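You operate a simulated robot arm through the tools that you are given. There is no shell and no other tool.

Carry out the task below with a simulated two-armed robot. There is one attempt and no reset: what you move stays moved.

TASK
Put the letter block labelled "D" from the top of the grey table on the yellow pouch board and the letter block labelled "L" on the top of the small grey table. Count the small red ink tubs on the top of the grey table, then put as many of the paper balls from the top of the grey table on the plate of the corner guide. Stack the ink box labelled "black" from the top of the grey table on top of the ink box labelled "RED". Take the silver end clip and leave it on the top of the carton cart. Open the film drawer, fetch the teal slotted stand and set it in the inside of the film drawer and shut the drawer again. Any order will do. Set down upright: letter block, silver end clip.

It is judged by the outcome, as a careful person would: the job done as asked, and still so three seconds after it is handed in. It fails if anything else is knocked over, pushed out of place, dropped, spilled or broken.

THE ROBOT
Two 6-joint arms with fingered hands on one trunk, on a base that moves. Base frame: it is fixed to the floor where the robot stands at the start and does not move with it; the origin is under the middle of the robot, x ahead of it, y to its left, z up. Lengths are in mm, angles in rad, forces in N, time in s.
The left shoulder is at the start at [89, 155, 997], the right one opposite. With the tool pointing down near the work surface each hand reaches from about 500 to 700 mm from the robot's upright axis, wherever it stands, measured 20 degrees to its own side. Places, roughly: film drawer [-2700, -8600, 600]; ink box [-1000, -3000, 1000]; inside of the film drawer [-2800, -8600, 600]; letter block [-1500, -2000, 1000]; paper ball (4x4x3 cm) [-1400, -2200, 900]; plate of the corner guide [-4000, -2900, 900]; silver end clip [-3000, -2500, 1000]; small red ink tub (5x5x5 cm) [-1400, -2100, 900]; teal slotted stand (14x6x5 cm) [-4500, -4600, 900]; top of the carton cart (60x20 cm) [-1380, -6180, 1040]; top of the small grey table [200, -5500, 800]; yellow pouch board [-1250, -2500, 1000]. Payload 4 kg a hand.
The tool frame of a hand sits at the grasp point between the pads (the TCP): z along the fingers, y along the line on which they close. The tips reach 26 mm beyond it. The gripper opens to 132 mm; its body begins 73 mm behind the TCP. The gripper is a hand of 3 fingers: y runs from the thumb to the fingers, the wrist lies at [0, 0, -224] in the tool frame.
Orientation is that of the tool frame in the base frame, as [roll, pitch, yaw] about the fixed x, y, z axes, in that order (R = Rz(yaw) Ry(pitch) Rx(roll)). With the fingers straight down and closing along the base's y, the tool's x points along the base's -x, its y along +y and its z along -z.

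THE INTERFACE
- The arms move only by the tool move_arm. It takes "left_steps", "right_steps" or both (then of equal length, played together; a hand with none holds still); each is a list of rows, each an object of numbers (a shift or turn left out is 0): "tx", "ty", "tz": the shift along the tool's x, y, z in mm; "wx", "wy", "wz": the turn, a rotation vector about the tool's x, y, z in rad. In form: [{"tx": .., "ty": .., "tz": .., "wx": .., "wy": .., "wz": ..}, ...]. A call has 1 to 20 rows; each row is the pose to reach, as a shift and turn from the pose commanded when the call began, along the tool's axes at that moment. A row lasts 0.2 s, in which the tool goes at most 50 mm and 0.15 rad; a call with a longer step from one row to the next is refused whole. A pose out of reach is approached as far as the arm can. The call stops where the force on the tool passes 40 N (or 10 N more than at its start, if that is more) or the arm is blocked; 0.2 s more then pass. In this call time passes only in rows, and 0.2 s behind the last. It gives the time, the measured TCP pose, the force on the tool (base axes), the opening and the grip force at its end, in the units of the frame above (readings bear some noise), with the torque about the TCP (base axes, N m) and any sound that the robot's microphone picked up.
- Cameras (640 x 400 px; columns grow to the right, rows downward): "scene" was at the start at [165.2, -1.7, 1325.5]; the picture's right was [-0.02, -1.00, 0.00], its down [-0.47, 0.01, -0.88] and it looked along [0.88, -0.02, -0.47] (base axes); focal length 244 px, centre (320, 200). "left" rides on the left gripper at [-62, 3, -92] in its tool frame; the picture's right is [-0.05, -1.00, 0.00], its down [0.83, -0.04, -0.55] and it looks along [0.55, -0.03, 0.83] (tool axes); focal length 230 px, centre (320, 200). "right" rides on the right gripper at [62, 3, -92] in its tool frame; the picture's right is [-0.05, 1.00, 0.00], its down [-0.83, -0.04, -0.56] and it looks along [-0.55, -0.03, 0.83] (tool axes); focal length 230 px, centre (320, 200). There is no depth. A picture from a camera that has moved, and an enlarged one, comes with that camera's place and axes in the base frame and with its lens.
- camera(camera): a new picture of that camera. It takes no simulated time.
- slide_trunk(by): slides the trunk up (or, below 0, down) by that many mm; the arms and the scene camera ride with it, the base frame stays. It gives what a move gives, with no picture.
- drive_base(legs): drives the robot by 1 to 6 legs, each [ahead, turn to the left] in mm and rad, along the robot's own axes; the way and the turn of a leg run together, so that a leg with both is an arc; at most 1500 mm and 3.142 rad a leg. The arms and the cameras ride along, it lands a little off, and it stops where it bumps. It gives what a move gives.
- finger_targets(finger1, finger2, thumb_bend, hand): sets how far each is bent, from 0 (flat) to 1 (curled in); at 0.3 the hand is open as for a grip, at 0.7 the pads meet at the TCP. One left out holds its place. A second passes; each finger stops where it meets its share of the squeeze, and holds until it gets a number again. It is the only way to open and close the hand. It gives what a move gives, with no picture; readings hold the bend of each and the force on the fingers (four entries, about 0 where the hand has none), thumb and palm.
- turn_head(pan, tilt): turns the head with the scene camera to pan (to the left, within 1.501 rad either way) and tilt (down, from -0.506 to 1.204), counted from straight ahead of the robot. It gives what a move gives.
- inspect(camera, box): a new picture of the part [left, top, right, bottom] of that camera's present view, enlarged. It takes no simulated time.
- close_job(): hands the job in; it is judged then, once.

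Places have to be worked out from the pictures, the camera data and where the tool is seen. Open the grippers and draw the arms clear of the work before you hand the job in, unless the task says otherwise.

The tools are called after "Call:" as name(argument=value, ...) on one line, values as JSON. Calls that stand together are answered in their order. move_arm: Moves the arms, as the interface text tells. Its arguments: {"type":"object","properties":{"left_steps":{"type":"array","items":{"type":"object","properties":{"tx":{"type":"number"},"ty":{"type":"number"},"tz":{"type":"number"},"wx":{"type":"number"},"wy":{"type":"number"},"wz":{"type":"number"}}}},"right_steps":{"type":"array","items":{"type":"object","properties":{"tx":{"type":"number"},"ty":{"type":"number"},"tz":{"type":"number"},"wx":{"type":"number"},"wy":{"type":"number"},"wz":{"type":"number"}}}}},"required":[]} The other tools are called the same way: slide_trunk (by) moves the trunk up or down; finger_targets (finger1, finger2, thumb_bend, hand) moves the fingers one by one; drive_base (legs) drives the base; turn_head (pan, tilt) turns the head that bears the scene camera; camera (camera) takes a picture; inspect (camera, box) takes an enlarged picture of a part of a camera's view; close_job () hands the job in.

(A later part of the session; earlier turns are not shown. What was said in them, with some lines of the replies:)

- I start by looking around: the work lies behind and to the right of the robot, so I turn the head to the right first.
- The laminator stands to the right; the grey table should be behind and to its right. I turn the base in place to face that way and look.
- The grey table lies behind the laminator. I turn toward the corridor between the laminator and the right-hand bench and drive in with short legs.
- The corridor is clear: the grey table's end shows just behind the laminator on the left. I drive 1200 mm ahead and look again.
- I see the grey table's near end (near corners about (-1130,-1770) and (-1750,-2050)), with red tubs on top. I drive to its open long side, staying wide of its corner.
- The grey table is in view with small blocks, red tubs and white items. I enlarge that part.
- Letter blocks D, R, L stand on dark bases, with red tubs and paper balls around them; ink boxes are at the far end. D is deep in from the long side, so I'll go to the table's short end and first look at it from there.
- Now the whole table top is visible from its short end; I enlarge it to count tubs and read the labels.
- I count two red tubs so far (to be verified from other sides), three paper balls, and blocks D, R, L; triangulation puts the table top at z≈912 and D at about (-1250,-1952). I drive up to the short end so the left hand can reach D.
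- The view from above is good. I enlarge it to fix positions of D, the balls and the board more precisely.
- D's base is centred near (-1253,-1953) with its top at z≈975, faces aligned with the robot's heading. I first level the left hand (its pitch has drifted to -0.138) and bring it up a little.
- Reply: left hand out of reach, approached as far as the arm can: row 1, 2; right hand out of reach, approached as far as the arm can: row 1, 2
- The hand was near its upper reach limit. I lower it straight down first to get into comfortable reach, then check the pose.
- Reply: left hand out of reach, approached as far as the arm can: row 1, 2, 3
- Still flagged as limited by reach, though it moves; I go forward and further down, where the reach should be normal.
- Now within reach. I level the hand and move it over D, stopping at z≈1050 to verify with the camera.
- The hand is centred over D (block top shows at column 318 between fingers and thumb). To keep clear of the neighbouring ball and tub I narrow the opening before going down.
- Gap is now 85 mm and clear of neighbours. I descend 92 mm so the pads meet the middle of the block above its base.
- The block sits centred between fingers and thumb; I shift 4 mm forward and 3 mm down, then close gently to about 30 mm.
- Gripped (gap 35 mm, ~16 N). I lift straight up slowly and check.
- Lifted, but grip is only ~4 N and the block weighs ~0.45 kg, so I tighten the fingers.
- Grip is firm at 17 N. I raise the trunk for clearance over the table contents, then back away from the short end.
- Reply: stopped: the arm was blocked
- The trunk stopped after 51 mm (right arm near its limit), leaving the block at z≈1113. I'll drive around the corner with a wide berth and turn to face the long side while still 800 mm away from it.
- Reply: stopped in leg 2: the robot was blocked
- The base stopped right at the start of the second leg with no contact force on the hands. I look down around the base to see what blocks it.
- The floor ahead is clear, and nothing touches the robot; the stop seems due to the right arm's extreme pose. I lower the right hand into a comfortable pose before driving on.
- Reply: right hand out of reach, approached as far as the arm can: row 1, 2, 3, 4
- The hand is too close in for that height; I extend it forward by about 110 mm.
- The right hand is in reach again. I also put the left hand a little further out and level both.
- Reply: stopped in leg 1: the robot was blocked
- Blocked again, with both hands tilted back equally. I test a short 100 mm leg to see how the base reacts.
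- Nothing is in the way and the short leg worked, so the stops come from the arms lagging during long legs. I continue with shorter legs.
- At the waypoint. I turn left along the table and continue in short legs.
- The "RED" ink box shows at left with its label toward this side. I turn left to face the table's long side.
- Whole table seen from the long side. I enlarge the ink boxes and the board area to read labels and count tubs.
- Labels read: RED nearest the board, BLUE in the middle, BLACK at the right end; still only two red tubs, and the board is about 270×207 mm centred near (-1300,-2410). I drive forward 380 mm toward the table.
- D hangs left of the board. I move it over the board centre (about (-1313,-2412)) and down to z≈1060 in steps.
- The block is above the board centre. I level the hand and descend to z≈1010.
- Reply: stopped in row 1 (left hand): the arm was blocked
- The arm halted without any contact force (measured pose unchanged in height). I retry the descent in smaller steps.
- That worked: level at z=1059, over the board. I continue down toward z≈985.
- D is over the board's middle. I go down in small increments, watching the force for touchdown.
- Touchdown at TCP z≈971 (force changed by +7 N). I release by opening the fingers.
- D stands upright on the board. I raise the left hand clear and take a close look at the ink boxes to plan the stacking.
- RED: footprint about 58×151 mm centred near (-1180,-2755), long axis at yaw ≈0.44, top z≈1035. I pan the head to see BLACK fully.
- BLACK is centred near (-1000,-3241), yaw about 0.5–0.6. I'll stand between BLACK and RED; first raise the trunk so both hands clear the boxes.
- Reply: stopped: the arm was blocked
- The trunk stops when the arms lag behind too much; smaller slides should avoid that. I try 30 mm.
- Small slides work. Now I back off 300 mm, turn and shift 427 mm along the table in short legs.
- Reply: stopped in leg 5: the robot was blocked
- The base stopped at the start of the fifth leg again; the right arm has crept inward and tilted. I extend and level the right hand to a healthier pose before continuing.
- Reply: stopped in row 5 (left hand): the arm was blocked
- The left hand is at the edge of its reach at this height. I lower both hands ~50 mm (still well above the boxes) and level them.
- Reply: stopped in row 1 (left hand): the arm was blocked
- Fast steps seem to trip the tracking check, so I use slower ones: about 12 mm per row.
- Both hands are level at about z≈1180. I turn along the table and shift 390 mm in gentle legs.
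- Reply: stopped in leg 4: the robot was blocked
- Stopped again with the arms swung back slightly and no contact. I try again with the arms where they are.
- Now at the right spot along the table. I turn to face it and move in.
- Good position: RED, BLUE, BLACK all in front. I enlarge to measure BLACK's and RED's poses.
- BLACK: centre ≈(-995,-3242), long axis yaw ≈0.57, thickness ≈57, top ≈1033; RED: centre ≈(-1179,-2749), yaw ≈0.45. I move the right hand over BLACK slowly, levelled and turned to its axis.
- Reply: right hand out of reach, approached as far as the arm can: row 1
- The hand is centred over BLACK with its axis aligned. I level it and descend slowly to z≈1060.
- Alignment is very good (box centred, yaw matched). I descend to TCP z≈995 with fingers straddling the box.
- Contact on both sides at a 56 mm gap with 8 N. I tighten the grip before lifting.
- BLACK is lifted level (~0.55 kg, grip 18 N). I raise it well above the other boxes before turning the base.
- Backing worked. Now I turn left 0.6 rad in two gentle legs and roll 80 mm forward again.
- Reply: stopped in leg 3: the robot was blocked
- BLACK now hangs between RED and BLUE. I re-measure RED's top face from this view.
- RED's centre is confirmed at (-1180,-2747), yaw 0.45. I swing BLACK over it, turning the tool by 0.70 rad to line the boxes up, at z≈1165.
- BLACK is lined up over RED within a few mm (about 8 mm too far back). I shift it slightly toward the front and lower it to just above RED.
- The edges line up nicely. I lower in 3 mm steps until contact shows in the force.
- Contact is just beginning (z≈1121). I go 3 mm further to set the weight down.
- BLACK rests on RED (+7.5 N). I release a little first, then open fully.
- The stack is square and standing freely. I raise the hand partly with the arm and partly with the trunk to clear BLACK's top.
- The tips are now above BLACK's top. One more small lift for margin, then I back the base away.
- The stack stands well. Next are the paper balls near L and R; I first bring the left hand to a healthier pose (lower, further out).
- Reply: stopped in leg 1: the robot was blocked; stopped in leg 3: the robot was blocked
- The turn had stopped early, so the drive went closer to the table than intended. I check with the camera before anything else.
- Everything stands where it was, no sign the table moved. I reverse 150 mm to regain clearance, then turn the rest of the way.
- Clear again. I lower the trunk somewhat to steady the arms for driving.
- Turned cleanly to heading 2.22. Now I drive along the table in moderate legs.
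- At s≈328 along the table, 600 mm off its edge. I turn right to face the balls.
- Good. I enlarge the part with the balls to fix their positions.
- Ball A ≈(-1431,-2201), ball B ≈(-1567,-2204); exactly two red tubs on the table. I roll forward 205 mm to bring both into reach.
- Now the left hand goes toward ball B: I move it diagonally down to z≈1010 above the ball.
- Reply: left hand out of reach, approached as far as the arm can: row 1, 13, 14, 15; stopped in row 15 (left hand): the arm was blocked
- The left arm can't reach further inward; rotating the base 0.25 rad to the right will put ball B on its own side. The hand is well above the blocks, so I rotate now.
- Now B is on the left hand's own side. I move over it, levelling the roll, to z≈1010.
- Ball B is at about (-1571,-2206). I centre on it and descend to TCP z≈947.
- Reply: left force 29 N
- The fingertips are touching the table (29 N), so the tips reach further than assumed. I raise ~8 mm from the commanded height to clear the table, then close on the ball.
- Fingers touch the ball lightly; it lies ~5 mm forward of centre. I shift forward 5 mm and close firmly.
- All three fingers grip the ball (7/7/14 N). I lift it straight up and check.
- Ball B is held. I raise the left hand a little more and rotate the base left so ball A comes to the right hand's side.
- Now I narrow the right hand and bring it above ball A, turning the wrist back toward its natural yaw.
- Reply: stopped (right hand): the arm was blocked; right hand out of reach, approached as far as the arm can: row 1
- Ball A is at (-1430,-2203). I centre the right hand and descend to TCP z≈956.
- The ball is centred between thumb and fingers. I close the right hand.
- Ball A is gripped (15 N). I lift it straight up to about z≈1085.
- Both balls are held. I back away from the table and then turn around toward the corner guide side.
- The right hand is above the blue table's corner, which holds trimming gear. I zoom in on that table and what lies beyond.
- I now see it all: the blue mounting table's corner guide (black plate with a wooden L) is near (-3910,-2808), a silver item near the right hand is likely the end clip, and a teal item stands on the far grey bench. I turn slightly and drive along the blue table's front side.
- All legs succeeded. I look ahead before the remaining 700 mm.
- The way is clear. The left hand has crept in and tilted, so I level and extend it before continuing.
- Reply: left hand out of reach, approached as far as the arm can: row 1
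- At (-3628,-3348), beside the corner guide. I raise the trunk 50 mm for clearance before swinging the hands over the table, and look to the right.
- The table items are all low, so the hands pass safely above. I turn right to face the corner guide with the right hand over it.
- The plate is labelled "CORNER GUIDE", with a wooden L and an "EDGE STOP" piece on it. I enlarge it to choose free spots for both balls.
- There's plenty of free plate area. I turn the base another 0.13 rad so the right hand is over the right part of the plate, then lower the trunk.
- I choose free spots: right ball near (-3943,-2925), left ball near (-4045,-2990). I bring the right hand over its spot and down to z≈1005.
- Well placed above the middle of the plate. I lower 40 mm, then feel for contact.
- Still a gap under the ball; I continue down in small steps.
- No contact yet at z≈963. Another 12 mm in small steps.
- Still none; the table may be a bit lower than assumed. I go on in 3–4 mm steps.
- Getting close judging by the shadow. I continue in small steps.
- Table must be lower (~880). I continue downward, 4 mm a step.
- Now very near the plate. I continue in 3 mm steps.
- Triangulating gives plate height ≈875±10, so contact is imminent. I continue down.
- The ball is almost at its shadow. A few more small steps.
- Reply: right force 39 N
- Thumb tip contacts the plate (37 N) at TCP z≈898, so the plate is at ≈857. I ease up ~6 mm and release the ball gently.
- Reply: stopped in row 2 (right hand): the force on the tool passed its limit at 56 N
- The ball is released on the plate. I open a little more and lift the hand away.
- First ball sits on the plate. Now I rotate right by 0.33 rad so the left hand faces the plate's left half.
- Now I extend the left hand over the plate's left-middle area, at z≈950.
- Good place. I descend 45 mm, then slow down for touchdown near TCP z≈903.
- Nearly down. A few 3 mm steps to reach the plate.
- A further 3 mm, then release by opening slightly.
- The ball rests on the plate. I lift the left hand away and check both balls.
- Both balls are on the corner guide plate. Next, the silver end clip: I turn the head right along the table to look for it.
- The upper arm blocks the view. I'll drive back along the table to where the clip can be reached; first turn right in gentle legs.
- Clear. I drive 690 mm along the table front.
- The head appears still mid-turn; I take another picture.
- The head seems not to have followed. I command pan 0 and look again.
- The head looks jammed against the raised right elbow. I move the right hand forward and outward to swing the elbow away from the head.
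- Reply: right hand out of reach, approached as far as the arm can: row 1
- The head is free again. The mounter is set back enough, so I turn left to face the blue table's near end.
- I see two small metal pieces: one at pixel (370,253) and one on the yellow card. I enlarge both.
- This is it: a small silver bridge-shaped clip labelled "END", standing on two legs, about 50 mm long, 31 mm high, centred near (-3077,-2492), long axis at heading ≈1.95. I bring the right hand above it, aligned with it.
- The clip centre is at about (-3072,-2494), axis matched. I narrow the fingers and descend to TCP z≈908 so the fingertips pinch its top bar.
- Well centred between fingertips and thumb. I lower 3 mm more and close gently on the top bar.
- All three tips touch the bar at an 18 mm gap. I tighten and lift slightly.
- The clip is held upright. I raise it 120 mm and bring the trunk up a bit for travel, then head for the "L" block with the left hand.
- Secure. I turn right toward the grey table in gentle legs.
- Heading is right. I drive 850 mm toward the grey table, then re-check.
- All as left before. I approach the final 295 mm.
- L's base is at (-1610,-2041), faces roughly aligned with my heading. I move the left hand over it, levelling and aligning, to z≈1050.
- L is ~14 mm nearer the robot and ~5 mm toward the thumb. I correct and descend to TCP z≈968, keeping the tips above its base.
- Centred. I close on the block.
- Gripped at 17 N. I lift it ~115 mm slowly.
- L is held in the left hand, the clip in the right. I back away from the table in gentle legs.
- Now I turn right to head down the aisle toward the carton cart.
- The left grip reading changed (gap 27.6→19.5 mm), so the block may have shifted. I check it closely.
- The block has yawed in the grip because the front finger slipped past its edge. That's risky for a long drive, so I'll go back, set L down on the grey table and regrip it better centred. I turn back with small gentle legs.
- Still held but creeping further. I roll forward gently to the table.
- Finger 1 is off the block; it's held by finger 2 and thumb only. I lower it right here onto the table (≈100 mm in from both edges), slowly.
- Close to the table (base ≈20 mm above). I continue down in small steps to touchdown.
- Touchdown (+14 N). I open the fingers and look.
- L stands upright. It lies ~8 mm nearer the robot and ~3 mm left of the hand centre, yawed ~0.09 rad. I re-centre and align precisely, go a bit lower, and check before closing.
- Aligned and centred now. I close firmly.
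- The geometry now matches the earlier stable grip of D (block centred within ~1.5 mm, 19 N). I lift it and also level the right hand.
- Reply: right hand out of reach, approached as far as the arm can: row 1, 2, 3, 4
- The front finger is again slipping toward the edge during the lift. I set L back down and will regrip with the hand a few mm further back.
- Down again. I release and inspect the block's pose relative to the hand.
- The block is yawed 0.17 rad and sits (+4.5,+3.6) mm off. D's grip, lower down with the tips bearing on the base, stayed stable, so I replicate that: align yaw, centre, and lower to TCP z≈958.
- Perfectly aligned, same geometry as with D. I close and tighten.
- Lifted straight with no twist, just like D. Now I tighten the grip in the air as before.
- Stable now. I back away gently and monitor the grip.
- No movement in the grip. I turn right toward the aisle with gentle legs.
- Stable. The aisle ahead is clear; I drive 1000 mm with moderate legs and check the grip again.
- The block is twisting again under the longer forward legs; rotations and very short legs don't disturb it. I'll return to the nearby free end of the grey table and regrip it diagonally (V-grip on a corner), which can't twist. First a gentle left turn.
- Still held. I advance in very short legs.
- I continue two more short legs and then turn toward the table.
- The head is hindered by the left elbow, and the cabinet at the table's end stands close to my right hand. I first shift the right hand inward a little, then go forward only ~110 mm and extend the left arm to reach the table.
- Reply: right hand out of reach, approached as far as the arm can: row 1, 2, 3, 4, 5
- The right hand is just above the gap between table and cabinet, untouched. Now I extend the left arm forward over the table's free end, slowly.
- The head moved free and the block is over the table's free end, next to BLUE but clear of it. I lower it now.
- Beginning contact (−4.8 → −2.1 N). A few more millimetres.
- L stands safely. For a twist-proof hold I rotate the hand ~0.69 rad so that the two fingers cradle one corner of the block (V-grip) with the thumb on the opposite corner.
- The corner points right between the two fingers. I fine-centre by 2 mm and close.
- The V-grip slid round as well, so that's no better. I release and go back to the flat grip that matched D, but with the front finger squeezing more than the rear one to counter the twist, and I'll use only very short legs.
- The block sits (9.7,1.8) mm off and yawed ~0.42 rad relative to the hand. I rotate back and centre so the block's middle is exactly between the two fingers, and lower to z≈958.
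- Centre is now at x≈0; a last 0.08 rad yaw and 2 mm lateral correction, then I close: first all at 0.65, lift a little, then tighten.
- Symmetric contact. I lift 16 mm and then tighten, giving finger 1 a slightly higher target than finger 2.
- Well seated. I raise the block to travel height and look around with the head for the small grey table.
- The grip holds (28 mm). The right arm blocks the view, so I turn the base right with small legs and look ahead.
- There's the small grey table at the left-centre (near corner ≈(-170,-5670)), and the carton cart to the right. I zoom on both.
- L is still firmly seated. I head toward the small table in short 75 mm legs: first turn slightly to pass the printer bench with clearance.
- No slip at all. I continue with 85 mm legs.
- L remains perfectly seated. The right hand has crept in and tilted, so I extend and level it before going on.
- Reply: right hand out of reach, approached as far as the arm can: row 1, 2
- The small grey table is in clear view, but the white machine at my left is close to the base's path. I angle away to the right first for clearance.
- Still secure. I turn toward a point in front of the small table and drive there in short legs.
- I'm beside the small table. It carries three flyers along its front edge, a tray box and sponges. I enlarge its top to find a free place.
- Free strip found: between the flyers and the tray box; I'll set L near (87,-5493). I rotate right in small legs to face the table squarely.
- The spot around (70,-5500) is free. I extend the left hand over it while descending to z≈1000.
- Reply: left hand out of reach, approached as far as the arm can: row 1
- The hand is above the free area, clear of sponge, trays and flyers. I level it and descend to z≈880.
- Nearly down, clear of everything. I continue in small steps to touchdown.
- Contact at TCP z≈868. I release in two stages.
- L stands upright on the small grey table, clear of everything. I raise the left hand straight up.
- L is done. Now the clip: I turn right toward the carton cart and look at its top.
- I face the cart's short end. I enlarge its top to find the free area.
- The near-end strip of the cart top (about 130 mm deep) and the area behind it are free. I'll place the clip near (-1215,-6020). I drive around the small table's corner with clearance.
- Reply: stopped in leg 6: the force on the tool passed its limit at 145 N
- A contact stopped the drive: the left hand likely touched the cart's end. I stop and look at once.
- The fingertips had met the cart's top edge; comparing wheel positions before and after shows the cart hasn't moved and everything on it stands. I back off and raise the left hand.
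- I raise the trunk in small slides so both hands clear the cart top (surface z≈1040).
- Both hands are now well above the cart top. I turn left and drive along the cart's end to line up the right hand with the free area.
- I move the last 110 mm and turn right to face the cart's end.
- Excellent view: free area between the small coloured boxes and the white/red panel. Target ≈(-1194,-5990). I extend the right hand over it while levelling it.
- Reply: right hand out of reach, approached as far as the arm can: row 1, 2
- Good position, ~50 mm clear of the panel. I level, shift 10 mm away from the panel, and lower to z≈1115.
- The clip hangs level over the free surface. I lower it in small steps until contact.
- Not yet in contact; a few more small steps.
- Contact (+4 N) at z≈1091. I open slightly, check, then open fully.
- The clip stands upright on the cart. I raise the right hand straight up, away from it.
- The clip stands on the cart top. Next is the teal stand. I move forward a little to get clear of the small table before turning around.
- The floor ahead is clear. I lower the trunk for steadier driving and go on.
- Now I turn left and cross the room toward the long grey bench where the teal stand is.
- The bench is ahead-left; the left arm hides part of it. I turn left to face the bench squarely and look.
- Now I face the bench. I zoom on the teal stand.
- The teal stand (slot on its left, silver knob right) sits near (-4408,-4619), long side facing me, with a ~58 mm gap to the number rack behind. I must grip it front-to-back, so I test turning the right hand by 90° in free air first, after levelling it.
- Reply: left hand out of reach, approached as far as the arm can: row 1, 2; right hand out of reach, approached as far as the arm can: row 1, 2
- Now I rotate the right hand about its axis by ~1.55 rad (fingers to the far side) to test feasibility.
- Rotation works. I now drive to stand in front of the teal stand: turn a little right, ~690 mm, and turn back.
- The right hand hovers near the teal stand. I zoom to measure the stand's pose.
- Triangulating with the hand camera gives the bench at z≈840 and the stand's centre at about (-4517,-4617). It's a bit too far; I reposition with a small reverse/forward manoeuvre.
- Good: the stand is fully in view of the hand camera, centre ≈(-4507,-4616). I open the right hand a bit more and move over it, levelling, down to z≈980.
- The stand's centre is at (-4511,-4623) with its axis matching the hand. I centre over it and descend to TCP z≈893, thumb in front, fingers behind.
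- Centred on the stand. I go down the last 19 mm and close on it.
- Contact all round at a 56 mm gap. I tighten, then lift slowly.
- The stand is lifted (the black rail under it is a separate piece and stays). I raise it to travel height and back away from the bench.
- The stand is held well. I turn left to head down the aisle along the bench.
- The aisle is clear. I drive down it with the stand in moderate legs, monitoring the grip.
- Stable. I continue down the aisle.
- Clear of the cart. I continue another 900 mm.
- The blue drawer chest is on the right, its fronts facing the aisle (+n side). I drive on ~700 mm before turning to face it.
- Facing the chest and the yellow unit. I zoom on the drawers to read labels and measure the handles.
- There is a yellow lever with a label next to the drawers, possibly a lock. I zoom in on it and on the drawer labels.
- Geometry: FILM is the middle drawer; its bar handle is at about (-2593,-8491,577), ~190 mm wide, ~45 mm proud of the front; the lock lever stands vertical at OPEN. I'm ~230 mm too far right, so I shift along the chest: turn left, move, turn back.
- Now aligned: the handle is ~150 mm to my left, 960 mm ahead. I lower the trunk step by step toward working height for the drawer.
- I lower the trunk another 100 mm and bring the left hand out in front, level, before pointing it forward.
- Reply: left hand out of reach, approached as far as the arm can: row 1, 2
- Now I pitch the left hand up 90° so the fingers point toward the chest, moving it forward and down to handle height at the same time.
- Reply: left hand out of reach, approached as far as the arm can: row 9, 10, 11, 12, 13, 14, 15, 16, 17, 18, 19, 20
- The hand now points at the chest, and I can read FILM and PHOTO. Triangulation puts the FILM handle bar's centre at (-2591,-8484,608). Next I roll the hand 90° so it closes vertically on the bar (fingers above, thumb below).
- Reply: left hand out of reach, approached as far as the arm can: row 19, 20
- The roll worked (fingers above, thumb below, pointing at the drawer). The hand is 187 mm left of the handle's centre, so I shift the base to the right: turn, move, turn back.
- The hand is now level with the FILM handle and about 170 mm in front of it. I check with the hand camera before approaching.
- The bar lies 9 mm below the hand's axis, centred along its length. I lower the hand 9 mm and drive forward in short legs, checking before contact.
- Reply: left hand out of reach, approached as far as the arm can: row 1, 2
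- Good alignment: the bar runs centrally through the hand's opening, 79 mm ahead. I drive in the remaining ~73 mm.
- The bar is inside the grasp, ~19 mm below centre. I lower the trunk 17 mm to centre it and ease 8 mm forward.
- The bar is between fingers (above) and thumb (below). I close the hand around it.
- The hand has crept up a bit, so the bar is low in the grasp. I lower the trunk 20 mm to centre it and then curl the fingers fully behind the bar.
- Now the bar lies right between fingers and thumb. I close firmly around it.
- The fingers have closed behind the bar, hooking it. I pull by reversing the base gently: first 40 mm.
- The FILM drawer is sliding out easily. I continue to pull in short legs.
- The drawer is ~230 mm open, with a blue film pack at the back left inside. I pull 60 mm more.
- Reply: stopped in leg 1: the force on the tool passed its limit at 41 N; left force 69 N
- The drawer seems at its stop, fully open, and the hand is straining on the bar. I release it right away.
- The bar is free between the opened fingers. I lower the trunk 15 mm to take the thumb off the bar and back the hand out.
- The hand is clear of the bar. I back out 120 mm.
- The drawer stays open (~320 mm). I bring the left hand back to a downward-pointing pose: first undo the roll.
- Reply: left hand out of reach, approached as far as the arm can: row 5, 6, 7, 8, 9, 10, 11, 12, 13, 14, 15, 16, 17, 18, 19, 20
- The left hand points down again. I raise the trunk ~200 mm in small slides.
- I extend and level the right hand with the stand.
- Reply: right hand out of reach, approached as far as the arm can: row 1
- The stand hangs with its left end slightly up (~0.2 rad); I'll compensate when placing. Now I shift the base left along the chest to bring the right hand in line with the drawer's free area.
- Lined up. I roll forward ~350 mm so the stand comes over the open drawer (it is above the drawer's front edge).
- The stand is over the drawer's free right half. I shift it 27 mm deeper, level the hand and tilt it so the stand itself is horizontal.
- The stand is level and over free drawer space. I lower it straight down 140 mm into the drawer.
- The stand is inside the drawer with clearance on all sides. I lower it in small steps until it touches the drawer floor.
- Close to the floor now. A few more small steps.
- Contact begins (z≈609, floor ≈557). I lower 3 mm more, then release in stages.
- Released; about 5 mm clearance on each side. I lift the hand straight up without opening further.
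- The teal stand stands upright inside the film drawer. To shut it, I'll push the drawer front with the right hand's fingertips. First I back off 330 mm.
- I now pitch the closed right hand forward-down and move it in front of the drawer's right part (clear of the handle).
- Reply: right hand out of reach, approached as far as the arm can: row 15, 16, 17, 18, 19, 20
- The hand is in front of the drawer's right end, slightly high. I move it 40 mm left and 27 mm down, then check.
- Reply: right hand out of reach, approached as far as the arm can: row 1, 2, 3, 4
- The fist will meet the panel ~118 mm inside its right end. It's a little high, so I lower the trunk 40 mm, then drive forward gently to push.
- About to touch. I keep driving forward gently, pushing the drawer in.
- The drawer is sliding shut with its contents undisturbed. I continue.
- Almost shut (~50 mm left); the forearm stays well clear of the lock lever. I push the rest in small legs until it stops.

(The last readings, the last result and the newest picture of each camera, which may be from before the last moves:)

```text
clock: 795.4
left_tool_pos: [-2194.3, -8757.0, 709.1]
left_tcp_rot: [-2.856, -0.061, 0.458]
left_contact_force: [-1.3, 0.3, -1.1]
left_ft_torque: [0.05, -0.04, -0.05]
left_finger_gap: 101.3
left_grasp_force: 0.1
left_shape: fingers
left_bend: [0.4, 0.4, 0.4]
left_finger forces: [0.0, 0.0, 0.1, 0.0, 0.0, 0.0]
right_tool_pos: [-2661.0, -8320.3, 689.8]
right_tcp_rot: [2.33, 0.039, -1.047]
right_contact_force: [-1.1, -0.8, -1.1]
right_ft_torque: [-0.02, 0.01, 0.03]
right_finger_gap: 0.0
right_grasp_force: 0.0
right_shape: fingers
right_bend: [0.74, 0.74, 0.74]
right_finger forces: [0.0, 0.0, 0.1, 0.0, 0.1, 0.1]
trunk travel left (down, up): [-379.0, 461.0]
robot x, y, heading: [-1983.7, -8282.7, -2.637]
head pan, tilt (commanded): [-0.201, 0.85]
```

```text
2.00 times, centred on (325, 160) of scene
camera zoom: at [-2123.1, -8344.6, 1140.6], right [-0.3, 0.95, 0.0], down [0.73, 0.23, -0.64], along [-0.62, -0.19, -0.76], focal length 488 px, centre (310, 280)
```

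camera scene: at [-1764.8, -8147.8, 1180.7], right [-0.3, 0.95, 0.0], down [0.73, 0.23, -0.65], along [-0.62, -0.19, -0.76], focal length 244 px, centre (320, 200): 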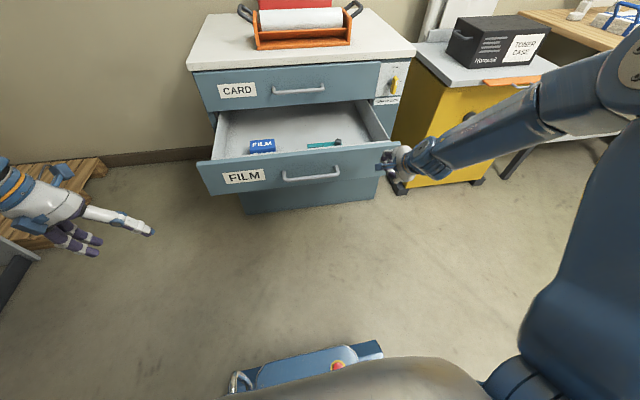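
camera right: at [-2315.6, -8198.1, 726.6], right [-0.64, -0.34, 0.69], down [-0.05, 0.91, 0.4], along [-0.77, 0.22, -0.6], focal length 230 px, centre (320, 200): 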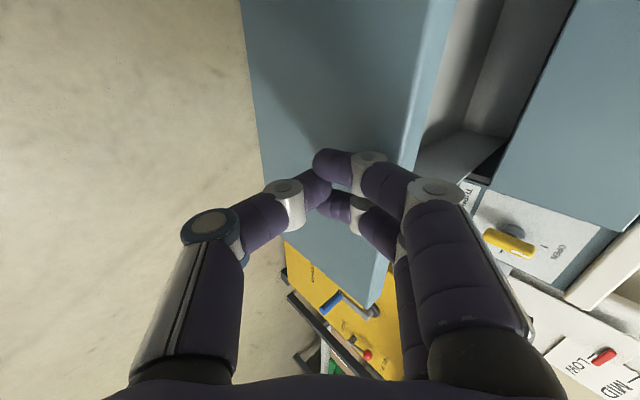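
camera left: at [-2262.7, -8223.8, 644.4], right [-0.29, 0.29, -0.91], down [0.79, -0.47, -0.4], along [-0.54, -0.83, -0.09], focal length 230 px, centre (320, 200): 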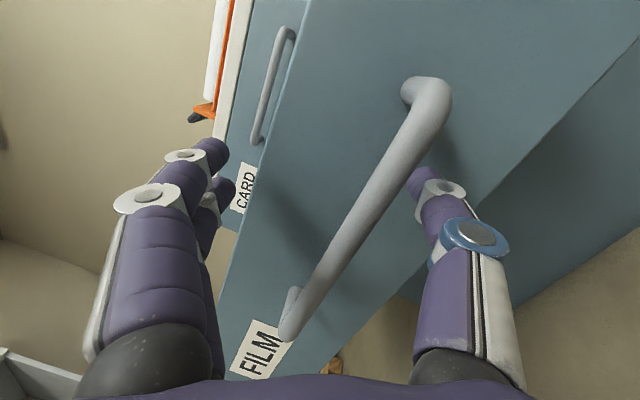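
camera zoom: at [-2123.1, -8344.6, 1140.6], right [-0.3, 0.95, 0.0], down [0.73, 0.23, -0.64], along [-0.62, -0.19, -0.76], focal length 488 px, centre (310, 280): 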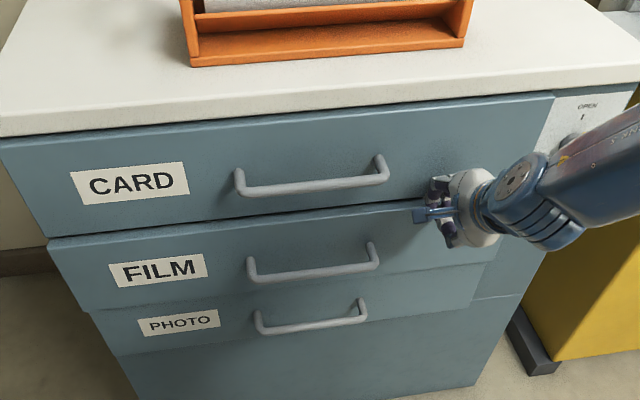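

The FILM front is still ~25 mm proud, and my fist has crept up. I lower the trunk 30 mm and continue the push.

Call:
drive_base(legs=[[-15, 0]])

Call:
slide_trunk(by=-35)

Call:
drive_base(legs=[[25, 0], [15, 0]])

Call:
inspect(camera="scene", box=[190, 60, 460, 260])

```text
clock: 796.1
left_tool_pos: [-2162.9, -8738.3, 696.1]
left_tcp_rot: [-2.856, -0.107, 0.456]
left_contact_force: [-0.1, 0.3, 0.4]
left_ft_torque: [-0.01, 0.02, 0.0]
left_finger_gap: 101.4
left_grasp_force: 0.1
left_shape: fingers
left_bend: [0.4, 0.4, 0.4]
left_finger forces: [0.0, 0.1, 0.1, 0.1, 0.0, 0.1]
right_tool_pos: [-2635.6, -8307.7, 699.8]
right_tcp_rot: [2.31, 0.037, -1.047]
right_contact_force: [0.0, 0.4, 0.2]
right_ft_torque: [0.0, 0.01, -0.02]
right_finger_gap: 0.1
right_grasp_force: 0.0
right_shape: fingers
right_bend: [0.74, 0.74, 0.74]
right_finger forces: [0.0, 0.1, 0.1, 0.1, 0.0, 0.0]
trunk travel left (down, up): [-379.0, 461.0]
robot x, y, heading: [-1965.8, -8276.1, -2.635]
head pan, tilt (commanded): [-0.201, 0.85]
```

```text
clock: 796.9
left_tool_pos: [-2147.6, -8728.0, 648.3]
left_tcp_rot: [-2.857, -0.157, 0.457]
left_contact_force: [-0.2, 0.7, -0.2]
left_ft_torque: [0.01, -0.02, -0.02]
left_finger_gap: 101.7
left_grasp_force: 0.1
left_shape: fingers
left_bend: [0.4, 0.4, 0.4]
left_finger forces: [0.1, 0.0, 0.0, 0.0, 0.0, 0.1]
right_tool_pos: [-2623.5, -8304.5, 675.7]
right_tcp_rot: [2.292, 0.038, -1.047]
right_contact_force: [0.1, -0.6, -0.1]
right_ft_torque: [-0.01, -0.01, -0.03]
right_finger_gap: 0.0
right_grasp_force: 0.1
right_shape: fingers
right_bend: [0.74, 0.74, 0.74]
right_finger forces: [0.1, 0.0, 0.0, 0.0, 0.0, 0.1]
trunk travel left (down, up): [-344.0, 496.0]
robot x, y, heading: [-1969.3, -8279.1, -2.637]
head pan, tilt (commanded): [-0.201, 0.85]
```

```text
clock: 798.1
left_tool_pos: [-2183.6, -8747.1, 646.8]
left_tcp_rot: [-2.856, -0.16, 0.456]
left_contact_force: [0.1, 0.7, 0.1]
left_ft_torque: [-0.01, -0.03, -0.01]
left_finger_gap: 101.5
left_grasp_force: 0.1
left_shape: fingers
left_bend: [0.4, 0.4, 0.4]
left_finger forces: [0.0, 0.0, 0.0, 0.0, 0.0, 0.0]
right_tool_pos: [-2660.7, -8324.3, 673.9]
right_tcp_rot: [2.293, 0.039, -1.048]
right_contact_force: [-1.1, 0.2, -0.5]
right_ft_torque: [0.01, 0.03, -0.01]
right_finger_gap: 0.0
right_grasp_force: 0.0
right_shape: fingers
right_bend: [0.74, 0.74, 0.74]
right_finger forces: [0.0, 0.0, 0.0, 0.0, 0.0, 0.0]
trunk travel left (down, up): [-344.0, 496.0]
robot x, y, heading: [-2005.3, -8299.4, -2.635]
head pan, tilt (commanded): [-0.201, 0.85]
```

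```text
2.00 times, centred on (325, 160) of scene
camera zoom: at [-2144.0, -8356.2, 1105.5], right [-0.3, 0.95, 0.0], down [0.73, 0.23, -0.64], along [-0.62, -0.19, -0.76], focal length 488 px, centre (310, 280)
```

zoom: 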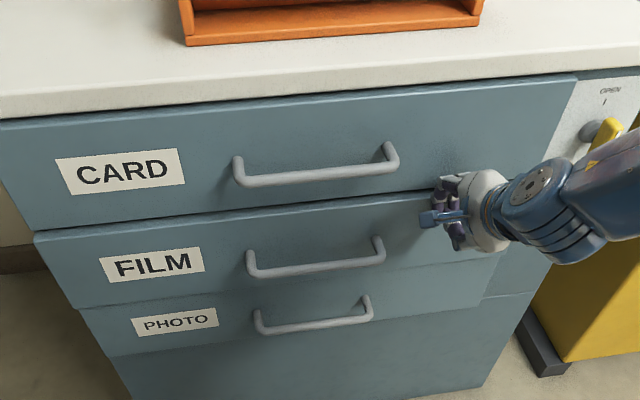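

About 30 mm still to go by position. I keep pushing gently until it stops.

Call:
drive_base(legs=[[20, 0], [15, 0]])

Call:
inspect(camera="scene", box=[190, 60, 460, 260])

```text
clock: 799.4
left_tool_pos: [-2169.9, -8729.0, 613.9]
left_tcp_rot: [-2.85, -0.291, 0.448]
left_contact_force: [0.0, -0.2, 0.5]
left_ft_torque: [-0.03, 0.02, 0.04]
left_finger_gap: 101.8
left_grasp_force: 0.1
left_shape: fingers
left_bend: [0.4, 0.4, 0.4]
left_finger forces: [0.1, 0.0, 0.0, 0.0, 0.0, 0.0]
right_tool_pos: [-2651.6, -8330.5, 702.3]
right_tcp_rot: [2.243, 0.037, -1.045]
right_contact_force: [0.0, -0.6, 0.5]
right_ft_torque: [0.01, -0.02, -0.02]
right_finger_gap: 0.1
right_grasp_force: 0.0
right_shape: fingers
right_bend: [0.75, 0.75, 0.74]
right_finger forces: [0.0, 0.1, 0.0, 0.1, 0.0, 0.0]
trunk travel left (down, up): [-344.0, 496.0]
robot x, y, heading: [-2037.6, -8315.8, -2.64]
head pan, tilt (commanded): [-0.201, 0.85]
stopped in leg 2: the force on the tool passed its limit at 47 N (the readings are from after the stop); the commanded pose is now the measured one
```

```text
2.00 times, centred on (325, 160) of scene
camera zoom: at [-2169.6, -8372.0, 1106.0], right [-0.3, 0.95, 0.0], down [0.73, 0.23, -0.65], along [-0.62, -0.19, -0.76], focal length 488 px, centre (310, 280)
```

zoom: 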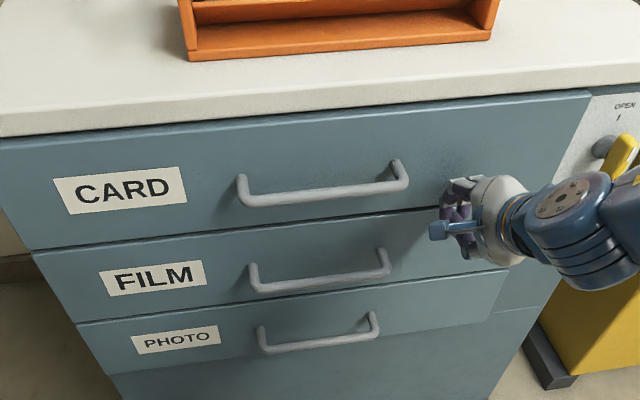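

The force limit stopped the push, so it should be shut. I back off to verify.

Call:
drive_base(legs=[[-50, 0], [-90, 0], [-90, 0]])

Call:
turn_head(pan=0.0, tilt=0.6)

Call:
camera(camera="scene")

Call:
inspect(camera="scene", box=[180, 60, 430, 250])

```text
clock: 801.8
left_tool_pos: [-1986.4, -8632.9, 619.2]
left_tcp_rot: [-2.857, -0.265, 0.452]
left_contact_force: [0.4, -1.7, -1.9]
left_ft_torque: [0.16, -0.1, 0.02]
left_finger_gap: 101.5
left_grasp_force: 0.1
left_shape: fingers
left_bend: [0.4, 0.4, 0.4]
left_finger forces: [0.0, 0.0, 0.1, 0.1, 0.0, 0.1]
right_tool_pos: [-2467.8, -8223.3, 683.5]
right_tcp_rot: [2.278, 0.039, -1.047]
right_contact_force: [-0.8, -0.6, -0.9]
right_ft_torque: [0.0, 0.04, 0.0]
right_finger_gap: 0.2
right_grasp_force: 0.0
right_shape: fingers
right_bend: [0.75, 0.75, 0.74]
right_finger forces: [0.0, 0.0, 0.0, 0.0, 0.1, 0.1]
trunk travel left (down, up): [-344.0, 496.0]
robot x, y, heading: [-1831.5, -8202.2, -2.638]
head pan, tilt (commanded): [-0.201, 0.85]
```

```text
clock: 802.5
left_tool_pos: [-1966.8, -8617.3, 614.3]
left_tcp_rot: [-2.858, -0.294, 0.453]
left_contact_force: [0.8, -0.3, 0.3]
left_ft_torque: [-0.02, 0.01, 0.01]
left_finger_gap: 101.2
left_grasp_force: 0.0
left_shape: fingers
left_bend: [0.4, 0.4, 0.4]
left_finger forces: [0.1, 0.0, 0.0, 0.0, 0.1, 0.1]
right_tool_pos: [-2449.8, -8217.0, 700.0]
right_tcp_rot: [2.246, 0.041, -1.047]
right_contact_force: [0.5, -0.2, 1.3]
right_ft_torque: [-0.01, 0.02, 0.02]
right_finger_gap: 0.0
right_grasp_force: 0.2
right_shape: fingers
right_bend: [0.75, 0.75, 0.74]
right_finger forces: [0.0, 0.0, 0.0, 0.0, 0.1, 0.0]
trunk travel left (down, up): [-344.0, 496.0]
robot x, y, heading: [-1827.4, -8202.5, -2.641]
head pan, tilt (commanded): [0.0, 0.6]
```

```text
taken
camera scene: at [-1972.0, -8279.0, 1126.5], right [-0.48, 0.88, 0.0], down [0.51, 0.28, -0.81], along [-0.71, -0.39, -0.58], focal length 244 px, centre (320, 200)
```

scene: 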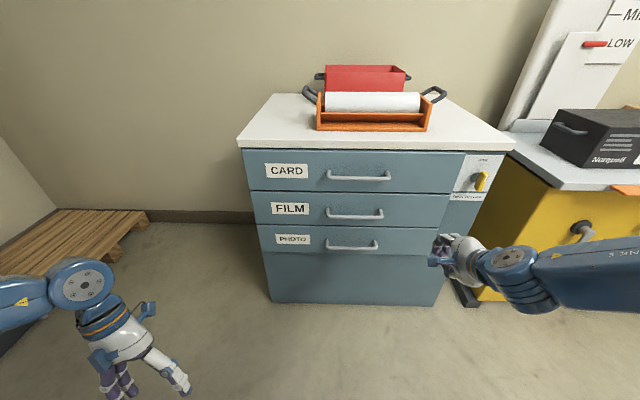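

```text
2.11 times, centred on (305, 155) of scene
camera zoom: at [-1972.0, -8279.0, 1126.5], right [-0.48, 0.88, 0.0], down [0.51, 0.28, -0.81], along [-0.71, -0.39, -0.58], focal length 514 px, centre (352, 295)
```

zoom: 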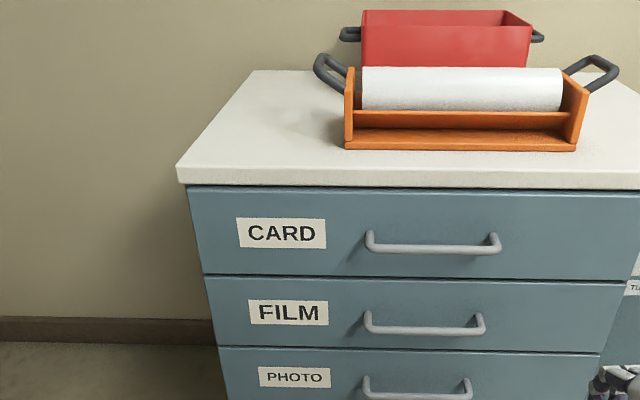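

The three fronts look flush. I zoom on the edges to be sure the FILM drawer is fully shut.

Call:
inspect(camera="scene", box=[230, 140, 300, 260])

Call:
inspect(camera="scene", box=[400, 140, 490, 270])

```text
3.33 times, centred on (265, 200) of scene
camera zoom: at [-1972.0, -8279.0, 1126.5], right [-0.48, 0.88, 0.0], down [0.51, 0.28, -0.81], along [-0.71, -0.39, -0.58], focal length 814 px, centre (503, 200)
```

zoom: 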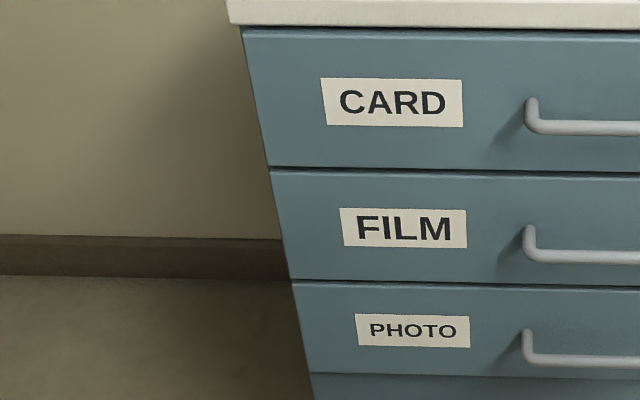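

```text
3.08 times, centred on (445, 205) of scene
camera zoom: at [-1972.0, -8279.0, 1126.5], right [-0.48, 0.88, 0.0], down [0.51, 0.28, -0.81], along [-0.71, -0.39, -0.58], focal length 751 px, centre (-65, 185)
```

zoom: 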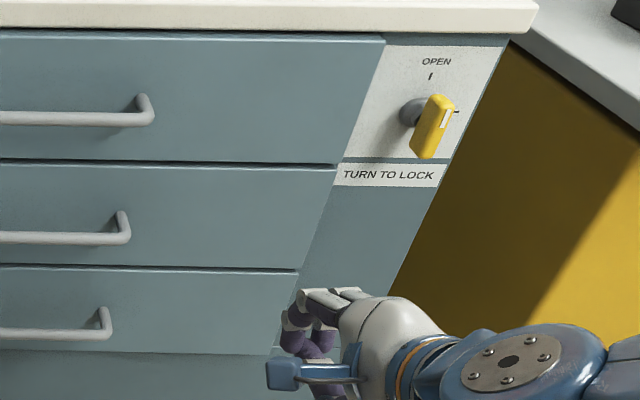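

The FILM drawer is fully flush and the lever is unchanged. All tasks are done; I open the right gripper and draw both arms back clear of the chest.

Call:
finger_targets(hand="right", finger1=0.3, finger2=0.3, thumb_bend=0.3)

Call:
finger_targets(hand="left", finger1=0.3, finger2=0.3, thumb_bend=0.3)

Call:
drive_base(legs=[[-60, 0], [-100, 0], [-120, 0]])

Call:
camera(camera="scene")

```text
clock: 803.5
left_tool_pos: [-1966.6, -8618.1, 613.8]
left_tcp_rot: [-2.856, -0.297, 0.452]
left_contact_force: [0.2, 0.6, -0.6]
left_ft_torque: [0.02, 0.0, -0.03]
left_finger_gap: 101.8
left_grasp_force: 0.1
left_shape: fingers
left_bend: [0.4, 0.4, 0.4]
left_finger forces: [0.1, 0.0, 0.0, 0.0, 0.0, 0.0]
right_tool_pos: [-2448.8, -8216.9, 699.7]
right_tcp_rot: [2.246, 0.04, -1.047]
right_contact_force: [-0.4, -0.6, -0.3]
right_ft_torque: [0.0, 0.0, -0.02]
right_finger_gap: 134.0
right_grasp_force: 0.1
right_shape: fingers
right_bend: [0.3, 0.3, 0.3]
right_finger forces: [0.1, 0.0, 0.0, 0.1, 0.0, 0.0]
trunk travel left (down, up): [-344.0, 496.0]
robot x, y, heading: [-1831.4, -8202.0, -2.642]
head pan, tilt (commanded): [0.0, 0.6]
```

```text
clock: 804.5
left_tool_pos: [-1967.5, -8617.5, 613.4]
left_tcp_rot: [-2.859, -0.296, 0.452]
left_contact_force: [0.1, 0.5, 0.1]
left_ft_torque: [0.0, 0.01, 0.01]
left_finger_gap: 134.2
left_grasp_force: 0.1
left_shape: fingers
left_bend: [0.3, 0.3, 0.3]
left_finger forces: [0.2, 0.0, 0.0, 0.1, 0.0, 0.0]
right_tool_pos: [-2450.0, -8217.2, 699.8]
right_tcp_rot: [2.246, 0.04, -1.048]
right_contact_force: [0.0, 0.3, -0.9]
right_ft_torque: [-0.01, 0.01, 0.0]
right_finger_gap: 134.1
right_grasp_force: 0.0
right_shape: fingers
right_bend: [0.3, 0.3, 0.3]
right_finger forces: [0.1, 0.0, 0.0, 0.0, 0.1, 0.1]
trunk travel left (down, up): [-344.0, 496.0]
robot x, y, heading: [-1833.6, -8202.9, -2.64]
head pan, tilt (commanded): [0.0, 0.6]
```

```text
clock: 807.1
left_tool_pos: [-1719.1, -8482.8, 614.3]
left_tcp_rot: [-2.857, -0.293, 0.457]
left_contact_force: [0.3, -0.1, 0.8]
left_ft_torque: [-0.02, 0.0, 0.0]
left_finger_gap: 133.8
left_grasp_force: 0.0
left_shape: fingers
left_bend: [0.3, 0.3, 0.3]
left_finger forces: [0.0, 0.0, 0.1, 0.1, 0.1, 0.0]
right_tool_pos: [-2203.5, -8083.7, 700.7]
right_tcp_rot: [2.245, 0.041, -1.042]
right_contact_force: [0.4, 0.2, -0.6]
right_ft_torque: [-0.02, -0.01, -0.01]
right_finger_gap: 133.9
right_grasp_force: 0.1
right_shape: fingers
right_bend: [0.3, 0.3, 0.3]
right_finger forces: [0.1, 0.0, 0.0, 0.0, 0.0, 0.0]
trunk travel left (down, up): [-344.0, 496.0]
robot x, y, heading: [-1587.5, -8066.8, -2.636]
head pan, tilt (commanded): [0.0, 0.6]
```

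```text
taken
camera scene: at [-1724.9, -8144.1, 1126.7], right [-0.49, 0.87, 0.0], down [0.51, 0.28, -0.82], along [-0.71, -0.4, -0.58], focal length 244 px, centre (320, 200)
```

scene: 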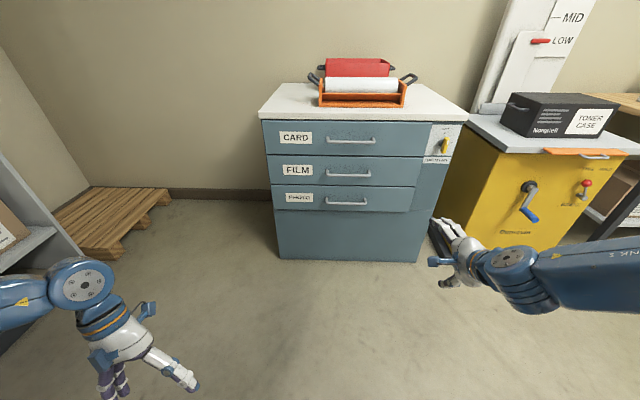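

Everything is in place: D on the pouch board, L on the small grey table, two balls on the corner guide plate (two red tubs counted), BLACK stacked on RED, the clip upright on the cart, the stand in the shut film drawer. Grippers are open and the arms are clear, so I hand the job in.

Call:
close_job()

```text
The job is handed in.
```

I finished all six parts and handed the job in. The verdict isn't back yet.

- **Letter block D:** it stands upright on the yellow pouch board.
- **Letter block L:** it stands upright on the small grey table, clear of the flyers, trays and sponges. It kept twisting in the grip, so I set it down on the grey table several times to regrip it.
- **Ink tubs and paper balls:** I counted two small red ink tubs, so two paper balls are on the plate of the corner guide. The third ball is still on the grey table.
- **Ink boxes:** "black" is stacked on "RED", lined up and standing freely.
- **Silver end clip:** it stands upright on the top of the carton cart.
- **Teal slotted stand:** it is inside the film drawer, and the drawer front is flush with its neighbours again.

**Contacts with furniture:**
- The left hand hit the end of the carton cart with about 145 N while I was driving. The wheel positions before and after matched to within about 20 mm, which is about as finely as I could measure, and nothing on the cart fell.
- Earlier the base came very close to the grey table. I saw no sign that it moved.

I didn't go back to re-check the other placements after leaving them. Both grippers are open and the arms are clear.
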